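You operate a simulated robot arm through the tools that you are given. There is no shell and no other tool. Be economical: measure what you need, move in short steps, check, and stop when the job is done.

You run a simulated robot arm. Do the job below in one go: nothing can be reset, and whatever is moved stays where it is left.

JOB
Put the black rubber buffer in the flat white tray.

Only the result counts: the job must be done as asked and must still hold three seconds after the hand-in. Knocking over, shifting, dropping, spilling or breaking anything else fails it.

ROBOT AND FRAMES
A 7-joint arm with a two-finger parallel gripper, fixed in place. Base frame: the origin is at the foot of the arm, x ahead of it, y to its left, z up; the work surface is at about z = 0. Units: cm, degrees, N and s.
With the tool pointing down near the work surface it reaches from about 24 to 62 cm from the base axis. Its first joint turns from -66.0 to 66.0 degrees. Payload 2.6 kg.
The TCP is the grasp point between the finger pads, 3 cm short of the fingertips. In the tool frame z runs along the fingers and y along their closing line. Largest opening 9.4 cm; finger width 2.8, thickness 1; the body of the gripper, 5 by 9.6 cm, starts 5.5 cm behind the TCP.
Orientation is told as [roll, pitch, yaw] about the base's x, y, z axes, in that order, counted from this pose: with the fingers straight down and closing along the base's y, the tool's x points along the base's -x, its y along +y and its z along -z.

CONTROLS
- The arm moves only by the tool drive_tool. Its argument "rows" is a list of rows, each a list of 3 entries, a list of its own where there are three numbers: the shift along the base's x, y, z in cm, then the turn, a rotation vector about the base's x, y, z in degrees, then the opening, from 0 (shut) to 1 (fully open). In form: [[[x, y, z], [rx, ry, rz], grip], ...]. A call has 1 to 10 rows; each row is the pose to reach, as a shift and turn from the pose commanded when the call began. A row lasts 0.2 s, in which the tool goes at most 5 cm and 8.6 degrees; a call with a longer step from one row to the next is refused whole, and so is a gripper value outside its range. A pose out of reach is approached as far as the arm can. The call stops where the force on the tool passes 40 N (or 10 N more than at its start, if that is more) or the arm is blocked; 0.2 s more then pass. Each finger travels about 7.2 cm/s and halts on what it meets, pressing with about 37 N; the grip force reading is that of the motor and also rises with nothing between the fingers. The clock runs only during rows and for 0.2 s after the last one: add rows that repeat a pose to give the fingers time. The reply holds the time, the measured pose of the TCP, the force on the tool along the base axes, the opening and the grip force, in the units named above and with some noise.
- Cameras (640 x 400 px; columns grow to the right, rows downward): "scene" is fixed at [4.33, 45, 54.38]; the picture's right is [-0.58, -0.81, 0.00], its down [-0.65, 0.47, -0.60] and it looks along [0.49, -0.35, -0.80] (base axes); focal length 233 px, centre (320, 200). "wrist" rides on the gripper at [7.6, 1.4, -10.3] in the tool frame; the picture's right is [-0.18, 0.98, 0.00], its down [-0.75, -0.14, -0.64] and it looks along [-0.63, -0.12, 0.77] (tool axes); focal length 243 px, centre (320, 200). There is no depth. A picture from a camera that has moved, and an enlarged one, comes with that camera's place and axes in the base frame and with its lens. The place of the scene camera against the robot may be out by one fixed shift of up to 1.2 cm in any direction.
- get_image(camera): a new picture of that camera. The clock stands still meanwhile.
- zoom(camera, box): a new picture of the part [left, top, right, bottom] of that camera's present view, enlarged. The clock stands still meanwhile.
- close_job(): hands the job in; it is judged then, once.

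Go step by step. Nothing tells you positions but the pictures and the camera data: compare them with the known pose of the tool, close in by small moves and look again before you grip or let go. The budget is 90 turns and 42 pictures, counting those below and the enlarged ones. Unless the task says otherwise, let go and move clear before handing in, and close with one line.

The tools are called after ">>>" by a JSON object that holds its "op" and its "data". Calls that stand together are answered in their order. drive_tool: Moves the arm, as the interface text tells. Its arguments: {"type":"object","properties":{"rows":{"type":"array","items":{"type":"array"}}},"required":["rows"]} The other tools are called the same way: get_image (camera) takes a picture; zoom (camera, box) takes an enlarged picture of a part of a camera's view; close_job () hands the job in.

At the start:

```text
t: 0.0
ee_pos: [35.47, 19.15, 28.05]
tool_rot: [0.0, 0.1, 0.1]
ft_force: [-0.1, 0.1, -0.4]
gripper_width: 9.41
finger_force: 0.0
```

scene: 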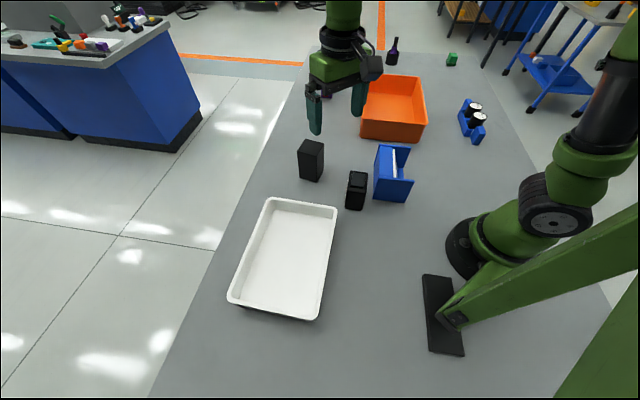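
wrist: 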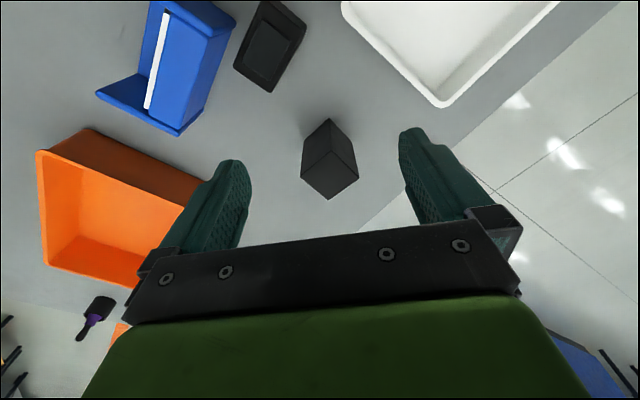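

I see two black blocks, one plain and one with a panel or cap on it, and the white tray. I'll zoom in to tell which is the rubber buffer.

>>> {"op": "zoom", "data": {"camera": "scene", "box": [280, 120, 420, 220]}}

>>> {"op": "zoom", "data": {"camera": "wrist", "box": [220, 0, 400, 210]}}

```text
4.00 times, centred on (350, 170) of scene
camera zoom: at [4.33, 45.0, 54.38], right [-0.58, -0.81, 0.0], down [-0.65, 0.47, -0.6], along [0.49, -0.35, -0.8], focal length 931 px, centre (200, 320)
```

zoom: 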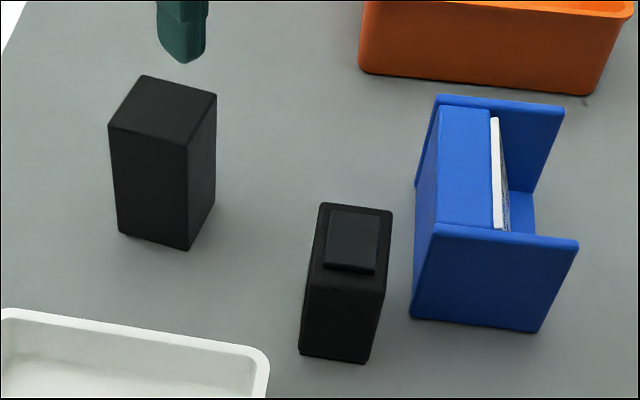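

```text
1.90 times, centred on (310, 105) of wrist
camera zoom: at [27.7, 20.6, 38.29], right [0.18, 0.98, 0.0], down [0.75, -0.14, 0.64], along [0.63, -0.12, -0.77], focal length 462 px, centre (339, 381)
```

zoom: 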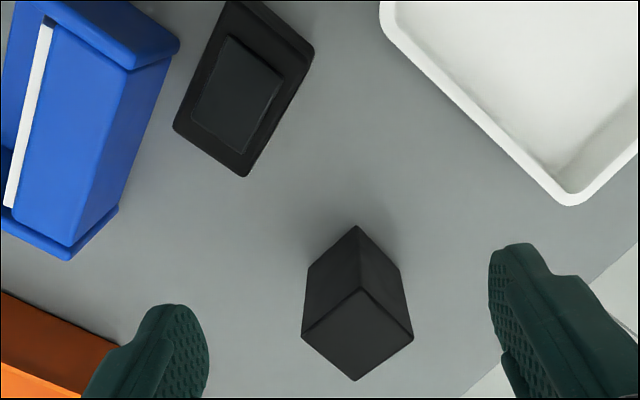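

One block is plain and about 10 cm tall. The other is about 8 cm tall and has a raised panel. I'll draw back for a closer look at both from the wrist camera.

>>> {"op": "drive_tool", "data": {"rows": [[[-4, 0, 0], [0, 0, 0], 1], [[-8, 0, 0], [0, 0, 0], 1], [[-11, 1, -2], [0, 0, 0], 1], [[-11, 1, -2], [0, 0, 0], 1]]}}

>>> {"op": "get_image", "data": {"camera": "wrist"}}

```text
t: 1.0
ee_pos: [24.37, 20.27, 26.26]
tool_rot: [0.0, 0.0, 0.0]
ft_force: [0.0, 0.6, 0.3]
gripper_width: 9.4
finger_force: 0.1
```

```text
37 pictures are left
camera wrist: at [16.65, 21.77, 36.36], right [0.18, 0.98, 0.0], down [0.75, -0.14, 0.64], along [0.63, -0.12, -0.77], focal length 243 px, centre (320, 200)
```

wrist: 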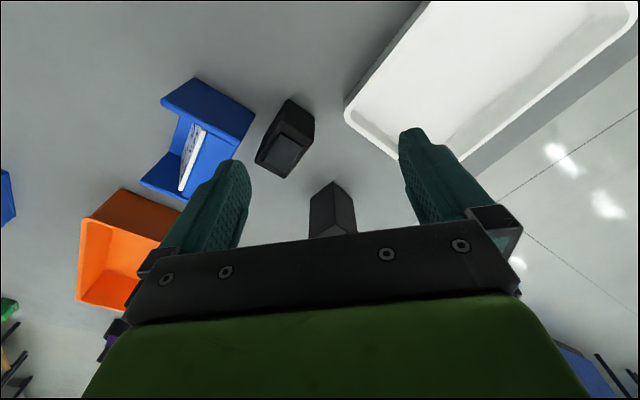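

>>> {"op": "zoom", "data": {"camera": "wrist", "box": [240, 80, 360, 240]}}

>>> {"op": "zoom", "data": {"camera": "scene", "box": [290, 130, 380, 215]}}

>>> {"op": "zoom", "data": {"camera": "scene", "box": [290, 20, 500, 150]}}

```text
2.50 times, centred on (300, 160) of wrist
camera zoom: at [16.65, 21.77, 36.36], right [0.18, 0.98, 0.0], down [0.75, -0.14, 0.64], along [0.63, -0.12, -0.77], focal length 606 px, centre (370, 300)
```

zoom: 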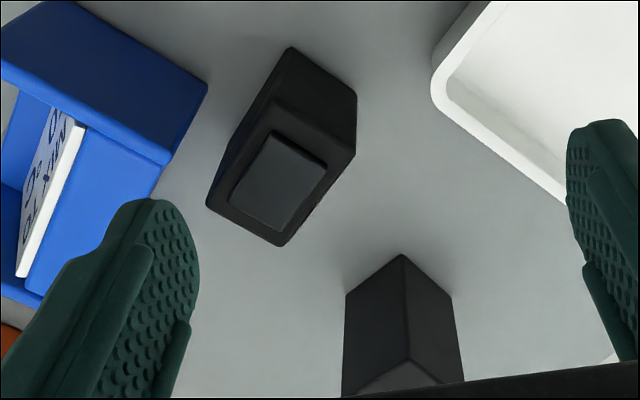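

```text
4.71 times, centred on (335, 172) of scene
camera zoom: at [4.33, 45.0, 54.38], right [-0.58, -0.81, 0.0], down [-0.65, 0.47, -0.6], along [0.49, -0.35, -0.8], focal length 1095 px, centre (249, 329)
```

zoom: 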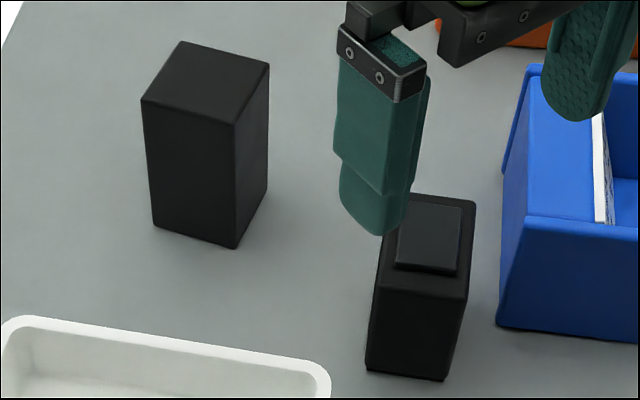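

```text
3.05 times, centred on (395, 85) of scene
camera zoom: at [4.33, 45.0, 54.38], right [-0.58, -0.81, 0.0], down [-0.65, 0.47, -0.6], along [0.49, -0.35, -0.8], focal length 709 px, centre (91, 550)
```

zoom: 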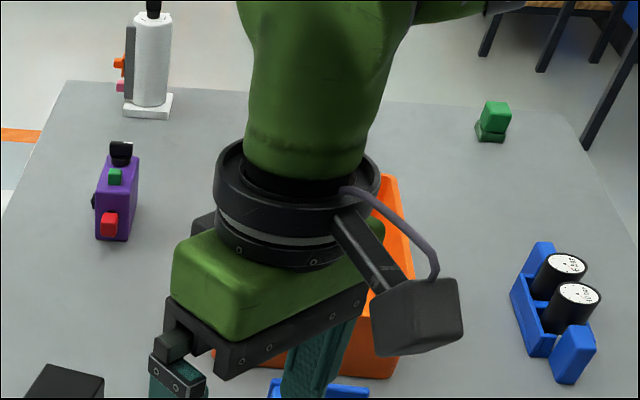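

A blue holder contains a white card with writing on it, which may help identify the blocks. I'll move to the card's open side to read it.

>>> {"op": "drive_tool", "data": {"rows": [[[2, -4, 0], [0, 0, 0], 1], [[3, -8.5, 0], [0, 0, 0], 1], [[3, -13, 0], [0, 0, 0], 1], [[3, -17.5, 0], [0, 0, 0], 1], [[3, -22, 0], [0, 0, 0], 1], [[3, -26.5, 0], [0, 0, 0], 1], [[3, -31, -2], [0, 0, 0], 1], [[3, -34, -4], [0, 0, 0], 1], [[3, -34, -4], [0, 0, 0], 1]]}}

>>> {"op": "get_image", "data": {"camera": "wrist"}}

>>> {"op": "get_image", "data": {"camera": "scene"}}

```text
t: 3.0
ee_pos: [27.27, -13.89, 21.97]
tool_rot: [0.1, 0.1, 0.0]
ft_force: [0.4, -0.4, 0.8]
gripper_width: 9.41
finger_force: 0.0
```

```text
33 pictures are left
camera wrist: at [19.58, -12.38, 32.28], right [0.18, 0.98, 0.0], down [0.75, -0.14, 0.64], along [0.63, -0.12, -0.77], focal length 243 px, centre (320, 200)
```

wrist: 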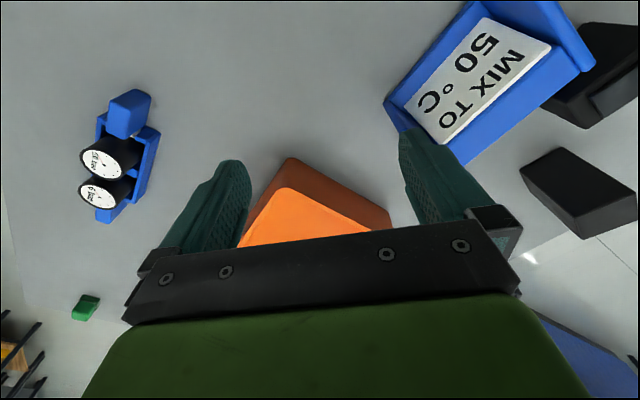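

```text
32 pictures are left
```

scene: 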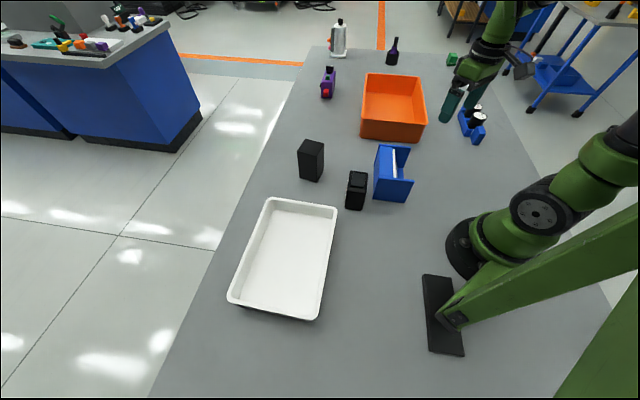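

The card says "MIX TO 50 °C", which doesn't help. Next I'll check the labels on the two cylinders and take another look at the block with the panel.

>>> {"op": "zoom", "data": {"camera": "wrist", "box": [60, 80, 180, 230]}}

>>> {"op": "zoom", "data": {"camera": "wrist", "box": [510, 0, 640, 240]}}

```text
2.67 times, centred on (120, 155) of wrist
camera zoom: at [19.58, -12.38, 32.28], right [0.18, 0.98, 0.0], down [0.75, -0.14, 0.64], along [0.63, -0.12, -0.77], focal length 647 px, centre (853, 320)
```

zoom: 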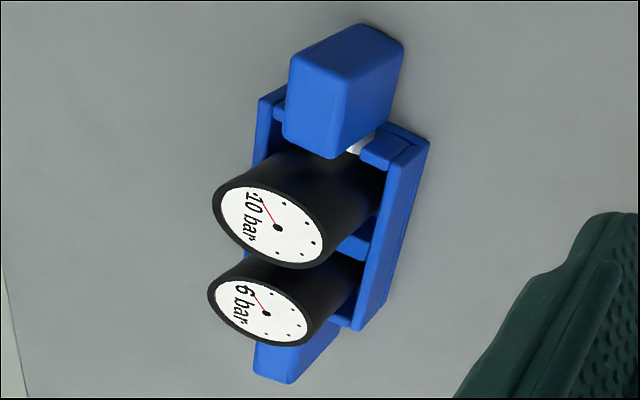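

```text
1.67 times, centred on (575, 120) of wrist
camera zoom: at [19.58, -12.38, 32.28], right [0.18, 0.98, 0.0], down [0.75, -0.14, 0.64], along [0.63, -0.12, -0.77], focal length 404 px, centre (-105, 333)
```

zoom: 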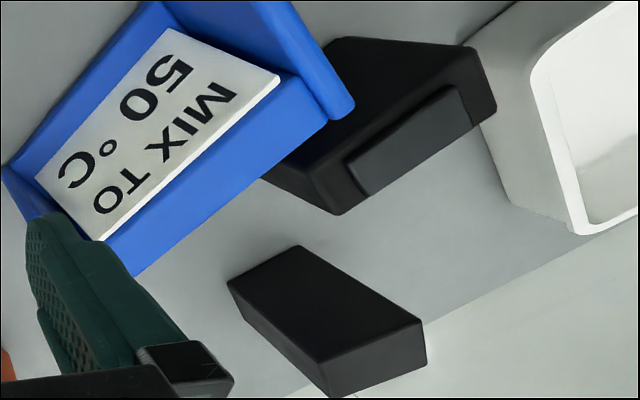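

Those are pressure gauges, so the choice is between the two black blocks. I'll go above the panelled one, at about (32, 13), for a close-up of its material.

>>> {"op": "drive_tool", "data": {"rows": [[[1, 4.5, 1], [0, 0, -7.5], 1], [[2, 9, 1], [0, 0, -15], 1], [[3, 13.5, 1], [0, 0, -22.5], 1], [[4, 18, 1], [0, 0, -30], 1], [[4.6, 22.5, 1], [0, 0, -37.5], 1], [[4.6, 26.8, 0], [0, 0, -45], 1], [[4.6, 26.8, -4], [0, 0, -45], 1], [[4.6, 26.8, -7], [0, 0, -45], 1], [[4.6, 26.8, -7], [0, 0, -45], 1]]}}

>>> {"op": "get_image", "data": {"camera": "wrist"}}

```text
t: 5.0
ee_pos: [31.89, 12.9, 15.15]
tool_rot: [0.0, -0.1, -45.0]
ft_force: [0.2, -0.9, -0.4]
gripper_width: 9.4
finger_force: 0.0
```

```text
29 pictures are left
camera wrist: at [27.48, 19.3, 25.37], right [0.83, 0.56, 0.0], down [0.43, -0.63, 0.64], along [0.36, -0.53, -0.77], focal length 243 px, centre (320, 200)
```

wrist: 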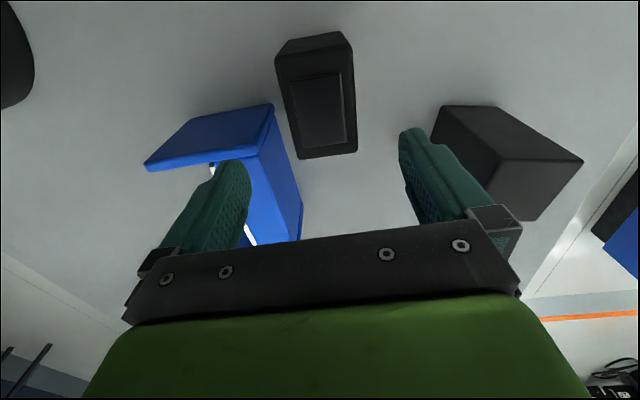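

Both black blocks are in view from close by, so I'll enlarge each.

>>> {"op": "zoom", "data": {"camera": "wrist", "box": [265, 25, 365, 165]}}

>>> {"op": "zoom", "data": {"camera": "wrist", "box": [420, 95, 600, 230]}}

```text
2.86 times, centred on (315, 95) of wrist
camera zoom: at [27.48, 19.3, 25.37], right [0.83, 0.56, 0.0], down [0.43, -0.63, 0.64], along [0.36, -0.53, -0.77], focal length 693 px, centre (334, 500)
```

zoom: 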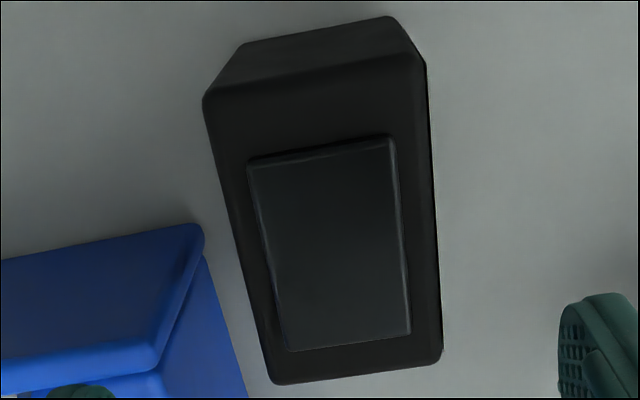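

```text
2.96 times, centred on (510, 162) of wrist
camera zoom: at [27.48, 19.3, 25.37], right [0.83, 0.56, 0.0], down [0.43, -0.63, 0.64], along [0.36, -0.53, -0.77], focal length 719 px, centre (-243, 311)
```

zoom: 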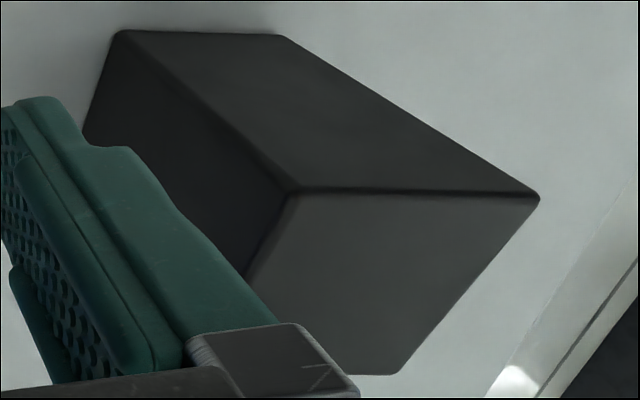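

The panelled block has a rounded body with a glossier plate on top, and the other is plain matte. Before choosing, I'll look at their hidden +x faces by turning the camera round, staying high above everything.

>>> {"op": "drive_tool", "data": {"rows": [[[0, 0, 4], [0, 0, 0], 1], [[0, 0, 8], [0, 0, -8], 1], [[2, 2, 10], [0, 0, -16], 1], [[4, 4, 10], [0, 0, -24], 1], [[6, 6, 10], [0, 0, -32], 1], [[8, 6, 10], [0, 0, -40], 1], [[10, 6, 10], [0, 0, -48], 1], [[12, 6, 10], [0, 0, -56], 1], [[12, 6, 10], [0, 0, -64], 1], [[12, 6, 10], [0, 0, -72], 1]]}}

>>> {"op": "drive_tool", "data": {"rows": [[[1, 1, 0], [0, 0, -8], 1], [[3, 3, 0], [0, 0, -16], 1], [[5, 3, 0], [0, 0, -24], 1], [[5, 3, 0], [0, 0, -24], 1]]}}

>>> {"op": "get_image", "data": {"camera": "wrist"}}

```text
t: 7.2
ee_pos: [43.92, 18.97, 25.05]
tool_rot: [0.0, 0.1, -117.2]
ft_force: [0.4, -0.3, -0.1]
gripper_width: 9.41
finger_force: 0.1
```

```text
t: 8.2
ee_pos: [48.94, 21.91, 24.93]
tool_rot: [0.1, 0.0, -141.1]
ft_force: [0.1, -0.1, -0.1]
gripper_width: 9.38
finger_force: 0.0
```

```text
26 pictures are left
camera wrist: at [55.7, 25.63, 35.23], right [0.47, -0.88, 0.0], down [-0.68, -0.36, 0.64], along [-0.57, -0.3, -0.77], focal length 243 px, centre (320, 200)
```

wrist: 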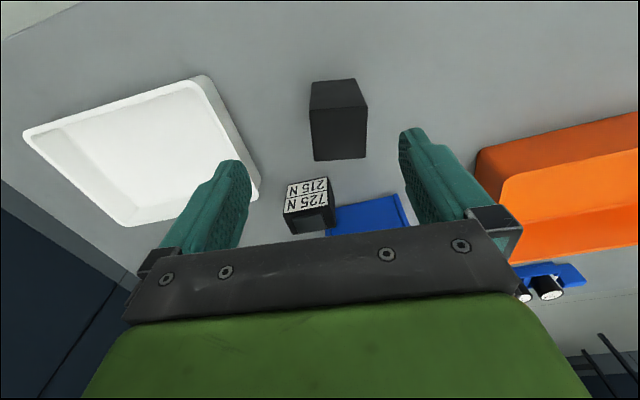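

The block with the panel has a label on its far face, reading something like "215 N / 725 N". I'll enlarge it.

>>> {"op": "zoom", "data": {"camera": "wrist", "box": [270, 165, 350, 245]}}

>>> {"op": "zoom", "data": {"camera": "wrist", "box": [295, 70, 385, 170]}}

```text
5.00 times, centred on (310, 205) of wrist
camera zoom: at [55.7, 25.63, 35.23], right [0.47, -0.88, 0.0], down [-0.68, -0.36, 0.64], along [-0.57, -0.3, -0.77], focal length 1213 px, centre (370, 175)
```

zoom: 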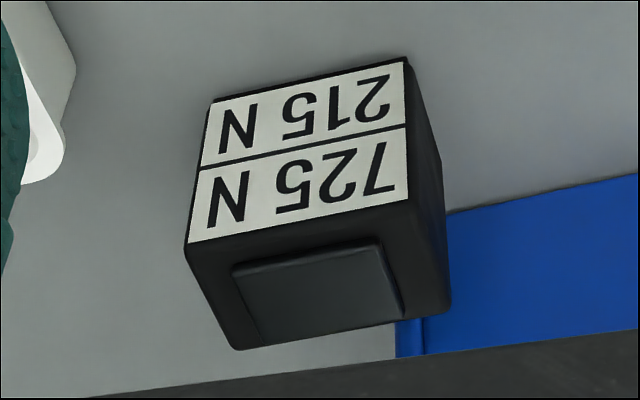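

```text
4.00 times, centred on (340, 120) of wrist
camera zoom: at [55.7, 25.63, 35.23], right [0.47, -0.88, 0.0], down [-0.68, -0.36, 0.64], along [-0.57, -0.3, -0.77], focal length 970 px, centre (240, 520)
```

zoom: 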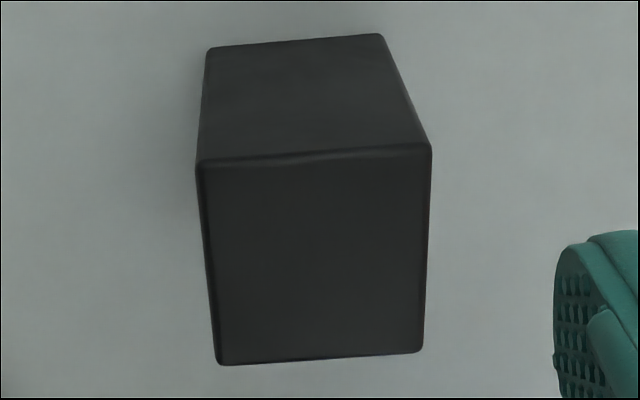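

The label gives two force values and there's a press plate on top, so that block is most likely a force-measuring instrument. That makes the plain matte block, centred near (46.5, 18.5), about 11 cm tall and 5.7 cm square, the rubber buffer. I'll line up above it with the fingers closing across its faces (yaw −58).

>>> {"op": "drive_tool", "data": {"rows": [[[-0.5, -0.5, 0], [0, 0, 8.3], 1], [[-1, -1, 0], [0, 0, 16.6], 1], [[-1.5, -2, 0], [0, 0, 24.9], 1], [[-2, -3, 0], [0, 0, 33.2], 1], [[-2.4, -3.4, 0], [0, 0, 41.5], 1], [[-2.4, -3.4, 0], [0, 0, 49.8], 1], [[-2.4, -3.4, 0], [0, 0, 58.1], 1], [[-2.4, -3.4, 0], [0, 0, 66.4], 1], [[-2.4, -3.4, -3], [0, 0, 74.7], 1], [[-2.4, -3.4, -7], [0, 0, 83], 1]]}}

>>> {"op": "get_image", "data": {"camera": "wrist"}}

>>> {"op": "get_image", "data": {"camera": "scene"}}

```text
t: 10.4
ee_pos: [46.59, 18.57, 18.06]
tool_rot: [0.1, -0.1, -57.8]
ft_force: [-0.1, 0.3, -0.7]
gripper_width: 9.42
finger_force: 0.0
```

```text
23 pictures are left
camera wrist: at [43.71, 25.78, 28.29], right [0.93, 0.37, 0.0], down [0.28, -0.71, 0.64], along [0.24, -0.6, -0.77], focal length 243 px, centre (320, 200)
```

wrist: 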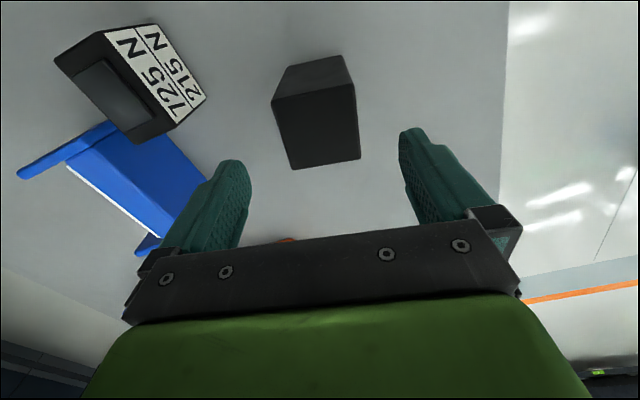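

```text
22 pictures are left
```

scene: 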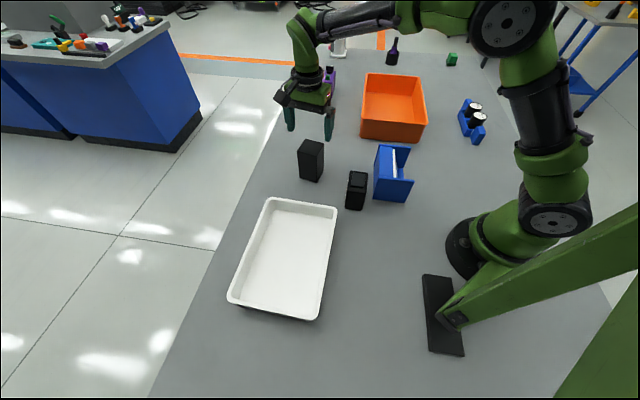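

The measured top corners put the centre at (46.65, 18.46) with the faces at 31°, which matches the gripper alignment. I'll go straight down around it.

>>> {"op": "drive_tool", "data": {"rows": [[[0.05, -0.1, -3], [0, 0, -0.5], 1], [[0.05, -0.1, -6], [0, 0, -0.5], 1], [[0.05, -0.1, -8], [0, 0, -0.5], 1], [[0.05, -0.1, -9.7], [0, 0, -0.5], 1], [[0.05, -0.1, -9.7], [0, 0, -0.5], 1]]}}

>>> {"op": "get_image", "data": {"camera": "wrist"}}

```text
t: 11.6
ee_pos: [46.59, 18.36, 8.34]
tool_rot: [-0.1, 0.0, -58.4]
ft_force: [-0.1, -0.2, 0.2]
gripper_width: 9.39
finger_force: 0.0
```

```text
21 pictures are left
camera wrist: at [43.8, 25.66, 18.62], right [0.93, 0.36, 0.0], down [0.27, -0.72, 0.64], along [0.23, -0.6, -0.77], focal length 243 px, centre (320, 200)
```

wrist: 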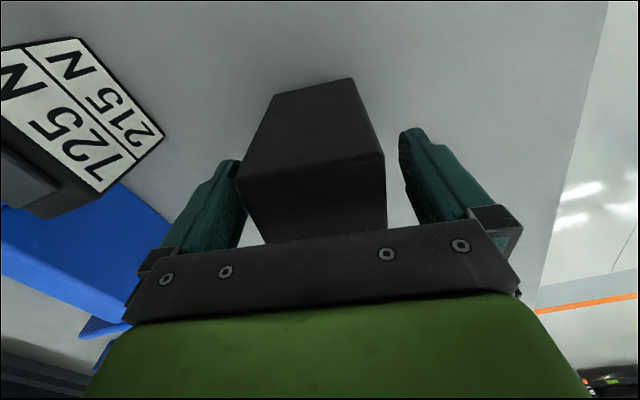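

The block sits between the fingers with clearance on both sides, so I'll close in steps and watch how it reacts to the squeeze.

>>> {"op": "drive_tool", "data": {"rows": [[[0, 0, 0], [0, 0, 0], 0.8], [[0, 0, 0], [0, 0, 0], 0.7], [[0, 0, 0], [0, 0, 0], 0.62], [[0, 0, 0], [0, 0, 0], 0.58], [[0, 0, 0], [0, 0, 0], 0.5], [[0, 0, 0], [0, 0, 0], 0.5]]}}

>>> {"op": "drive_tool", "data": {"rows": [[[0, 0, 0], [0, 0, 0], 0], [[0, 0, 0], [0, 0, 0], 0], [[0, 0, 0], [0, 0, 0], 0]]}}

>>> {"op": "get_image", "data": {"camera": "wrist"}}

```text
t: 13.0
ee_pos: [46.5, 18.33, 8.34]
tool_rot: [0.0, 0.1, -58.5]
ft_force: [1.6, -0.2, 0.2]
gripper_width: 6.46
finger_force: 37.3
```

```text
t: 13.8
ee_pos: [46.58, 18.37, 8.23]
tool_rot: [0.0, 0.1, -58.5]
ft_force: [1.6, -0.4, 0.4]
gripper_width: 6.42
finger_force: 36.8
```

```text
20 pictures are left
camera wrist: at [43.8, 25.66, 18.64], right [0.93, 0.36, 0.0], down [0.27, -0.72, 0.64], along [0.23, -0.6, -0.77], focal length 243 px, centre (320, 200)
```

wrist: 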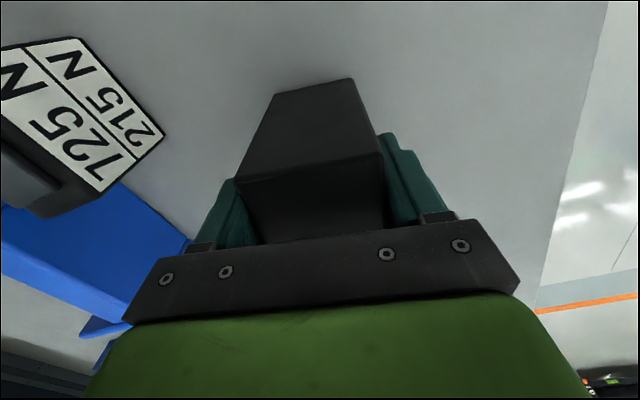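

It's held firmly at 6.4 cm and the block hasn't shifted. I'll lift a little to weigh it.

>>> {"op": "drive_tool", "data": {"rows": [[[0, 0, 0.3], [0, 0, 0], 0], [[0, 0, 0.8], [0, 0, 0], 0], [[0, 0, 1.5], [0, 0, 0], 0], [[0, 0, 1.5], [0, 0, 0], 0], [[0, 0, 1.5], [0, 0, 0], 0]]}}

```text
t: 15.0
ee_pos: [46.71, 18.35, 9.96]
tool_rot: [0.0, -0.1, -58.5]
ft_force: [0.0, -0.3, -4.1]
gripper_width: 6.43
finger_force: 37.6
```

It weighs about 4 N (0.42 kg), around 1.1 g/cm³, which fits solid rubber. I'll lift higher and carry it over the tray, which I put at about (27, 38).

>>> {"op": "drive_tool", "data": {"rows": [[[0, 0, 3], [0, 0, 0], 0], [[0, 0, 6.5], [0, 0, 0], 0], [[0, 0, 10], [0, 0, 0], 0], [[-2, 2, 10.5], [0, 0, 0], 0], [[-4.5, 4.5, 10.5], [0, 0, 0], 0], [[-7, 7, 10.5], [0, 0, 0], 0], [[-9.5, 9.5, 10.5], [0, 0, 0], 0], [[-12, 12, 10.5], [0, 0, 0], 0], [[-14.5, 14.5, 10.5], [0, 0, 0], 0], [[-16.7, 16.8, 10.5], [0, 0, 0], 0]]}}

>>> {"op": "get_image", "data": {"camera": "wrist"}}

>>> {"op": "get_image", "data": {"camera": "scene"}}

```text
t: 17.2
ee_pos: [29.69, 35.43, 20.4]
tool_rot: [0.0, 0.0, -58.5]
ft_force: [0.6, 0.2, -3.4]
gripper_width: 6.43
finger_force: 37.1
```

```text
19 pictures are left
camera wrist: at [26.84, 42.64, 30.62], right [0.93, 0.36, 0.0], down [0.27, -0.72, 0.64], along [0.23, -0.6, -0.77], focal length 243 px, centre (320, 200)
```

wrist: 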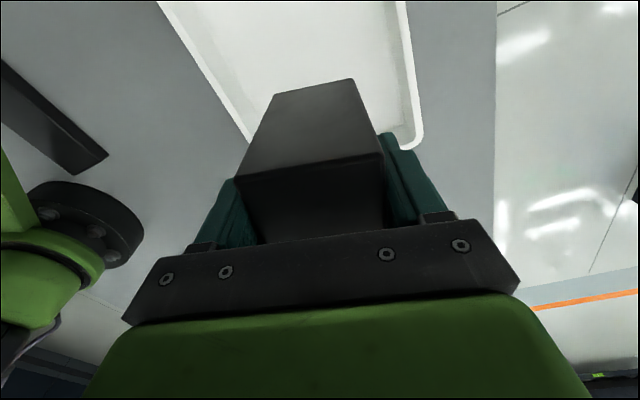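

```text
18 pictures are left
```

scene: 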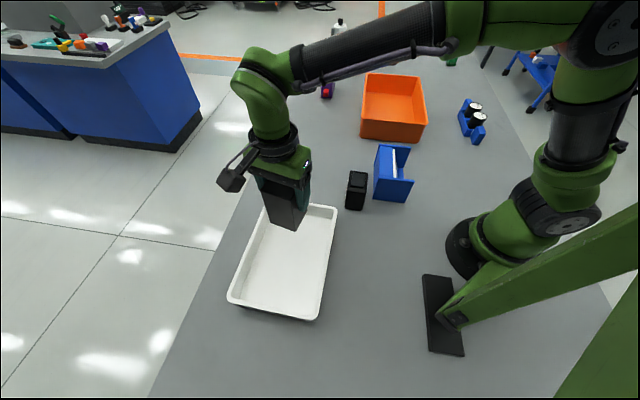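

The block is well inside the tray outline, about 9 cm from each nearby rim. I'll lower it to just above the tray floor.

>>> {"op": "drive_tool", "data": {"rows": [[[0, 0, -3], [0, 0, 0], 0], [[0, 0, -6], [0, 0, 0], 0], [[0, 0, -8.5], [0, 0, 0], 0], [[0, 0, -10], [0, 0, 0], 0], [[0, 0, -10.8], [0, 0, 0], 0], [[0, 0, -10.8], [0, 0, 0], 0]]}}

>>> {"op": "zoom", "data": {"camera": "scene", "box": [210, 170, 360, 330]}}

```text
t: 18.6
ee_pos: [29.8, 35.26, 9.37]
tool_rot: [0.0, 0.1, -58.5]
ft_force: [0.2, 0.5, -3.3]
gripper_width: 6.39
finger_force: 37.2
```

```text
2.50 times, centred on (285, 250) of scene
camera zoom: at [4.33, 45.01, 54.38], right [-0.58, -0.81, 0.0], down [-0.65, 0.46, -0.6], along [0.49, -0.35, -0.8], focal length 582 px, centre (408, 75)
```

zoom: 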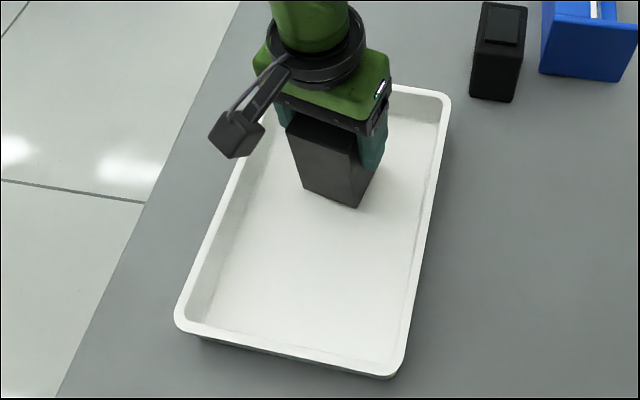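

It's inside the tray and clear of the walls. I'll lower it in small steps until I feel contact.

>>> {"op": "drive_tool", "data": {"rows": [[[0, 0, -0.15], [0, 0, 0], 0], [[0, 0, -0.3], [0, 0, 0], 0], [[0, 0, -0.3], [0, 0, 0], 0]]}}

>>> {"op": "drive_tool", "data": {"rows": [[[0, 0, -0.15], [0, 0, 0], 0], [[0, 0, -0.15], [0, 0, 0], 0]]}}

```text
t: 19.4
ee_pos: [29.92, 35.15, 9.21]
tool_rot: [0.0, 0.1, -58.5]
ft_force: [1.0, 0.1, -4.1]
gripper_width: 6.41
finger_force: 36.9
```

```text
t: 20.0
ee_pos: [29.85, 35.15, 9.04]
tool_rot: [0.0, 0.1, -58.5]
ft_force: [-0.1, -0.3, -2.8]
gripper_width: 6.42
finger_force: 36.9
```

>>> {"op": "drive_tool", "data": {"rows": [[[0, 0, -0.1], [0, 0, 0], 0], [[0, 0, -0.15], [0, 0, 0], 0], [[0, 0, -0.15], [0, 0, 0], 0]]}}

```text
t: 20.8
ee_pos: [29.97, 35.27, 8.99]
tool_rot: [0.1, 0.0, -58.6]
ft_force: [0.6, 0.9, -3.0]
gripper_width: 6.44
finger_force: 37.0
```

There's no contact yet, so I'll keep lowering in small steps.

>>> {"op": "drive_tool", "data": {"rows": [[[0, 0, -0.1], [0, 0, 0], 0], [[0, 0, -0.2], [0, 0, 0], 0], [[0, 0, -0.2], [0, 0, 0], 0]]}}

```text
t: 21.6
ee_pos: [29.94, 35.14, 8.78]
tool_rot: [0.0, 0.0, -58.5]
ft_force: [-2.0, -3.1, 3.2]
gripper_width: 6.41
finger_force: 37.1
```

The force along z has changed sign, so the block is resting on the tray floor. I'll open the fingers and go straight up.

>>> {"op": "drive_tool", "data": {"rows": [[[0, 0, 0], [0, 0, 0], 0.75], [[0, 0, 0], [0, 0, 0], 0.85], [[0, 0, 0], [0, 0, 0], 1], [[0, 0, 0], [0, 0, 0], 1], [[0, 0, 3], [0, 0, 0], 1], [[0, 0, 6], [0, 0, 0], 1], [[0, 0, 10], [0, 0, 0], 1], [[0, 0, 14], [0, 0, 0], 1]]}}

>>> {"op": "get_image", "data": {"camera": "scene"}}

>>> {"op": "get_image", "data": {"camera": "wrist"}}

```text
t: 23.4
ee_pos: [30.0, 35.28, 22.86]
tool_rot: [-0.1, 0.0, -58.5]
ft_force: [0.0, 0.2, 0.2]
gripper_width: 9.43
finger_force: 0.2
```

```text
16 pictures are left
```

scene: 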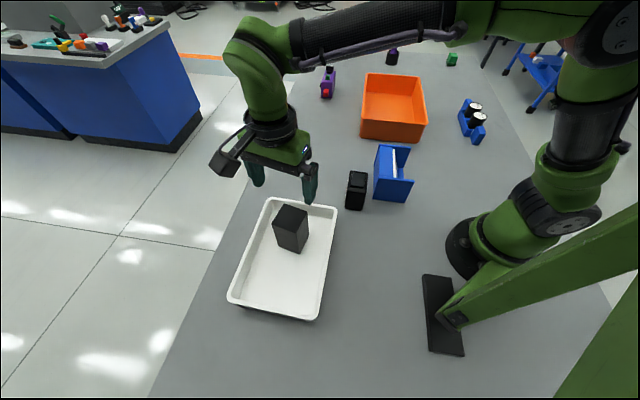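

```text
15 pictures are left
camera wrist: at [27.2, 42.48, 33.12], right [0.93, 0.36, 0.0], down [0.27, -0.72, 0.64], along [0.23, -0.6, -0.77], focal length 243 px, centre (320, 200)
```

wrist: 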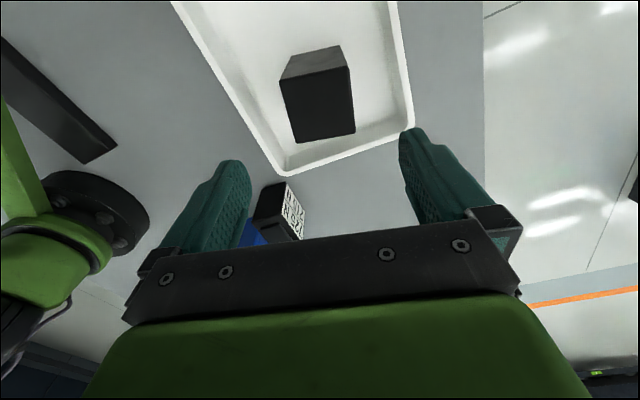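

The block stands upright in the tray, the gripper is clear, and nothing else has moved, so I'll hand in.

>>> {"op": "close_job", "data": {}}

```text
The job is handed in.
```

I put the plain black block in the flat white tray, standing upright on the tray floor, with the gripper clear and nothing else moved. Nothing labels it as the rubber buffer. I chose it because its weight fits rubber and the other black block is marked "725 N / 215 N" like an instrument.
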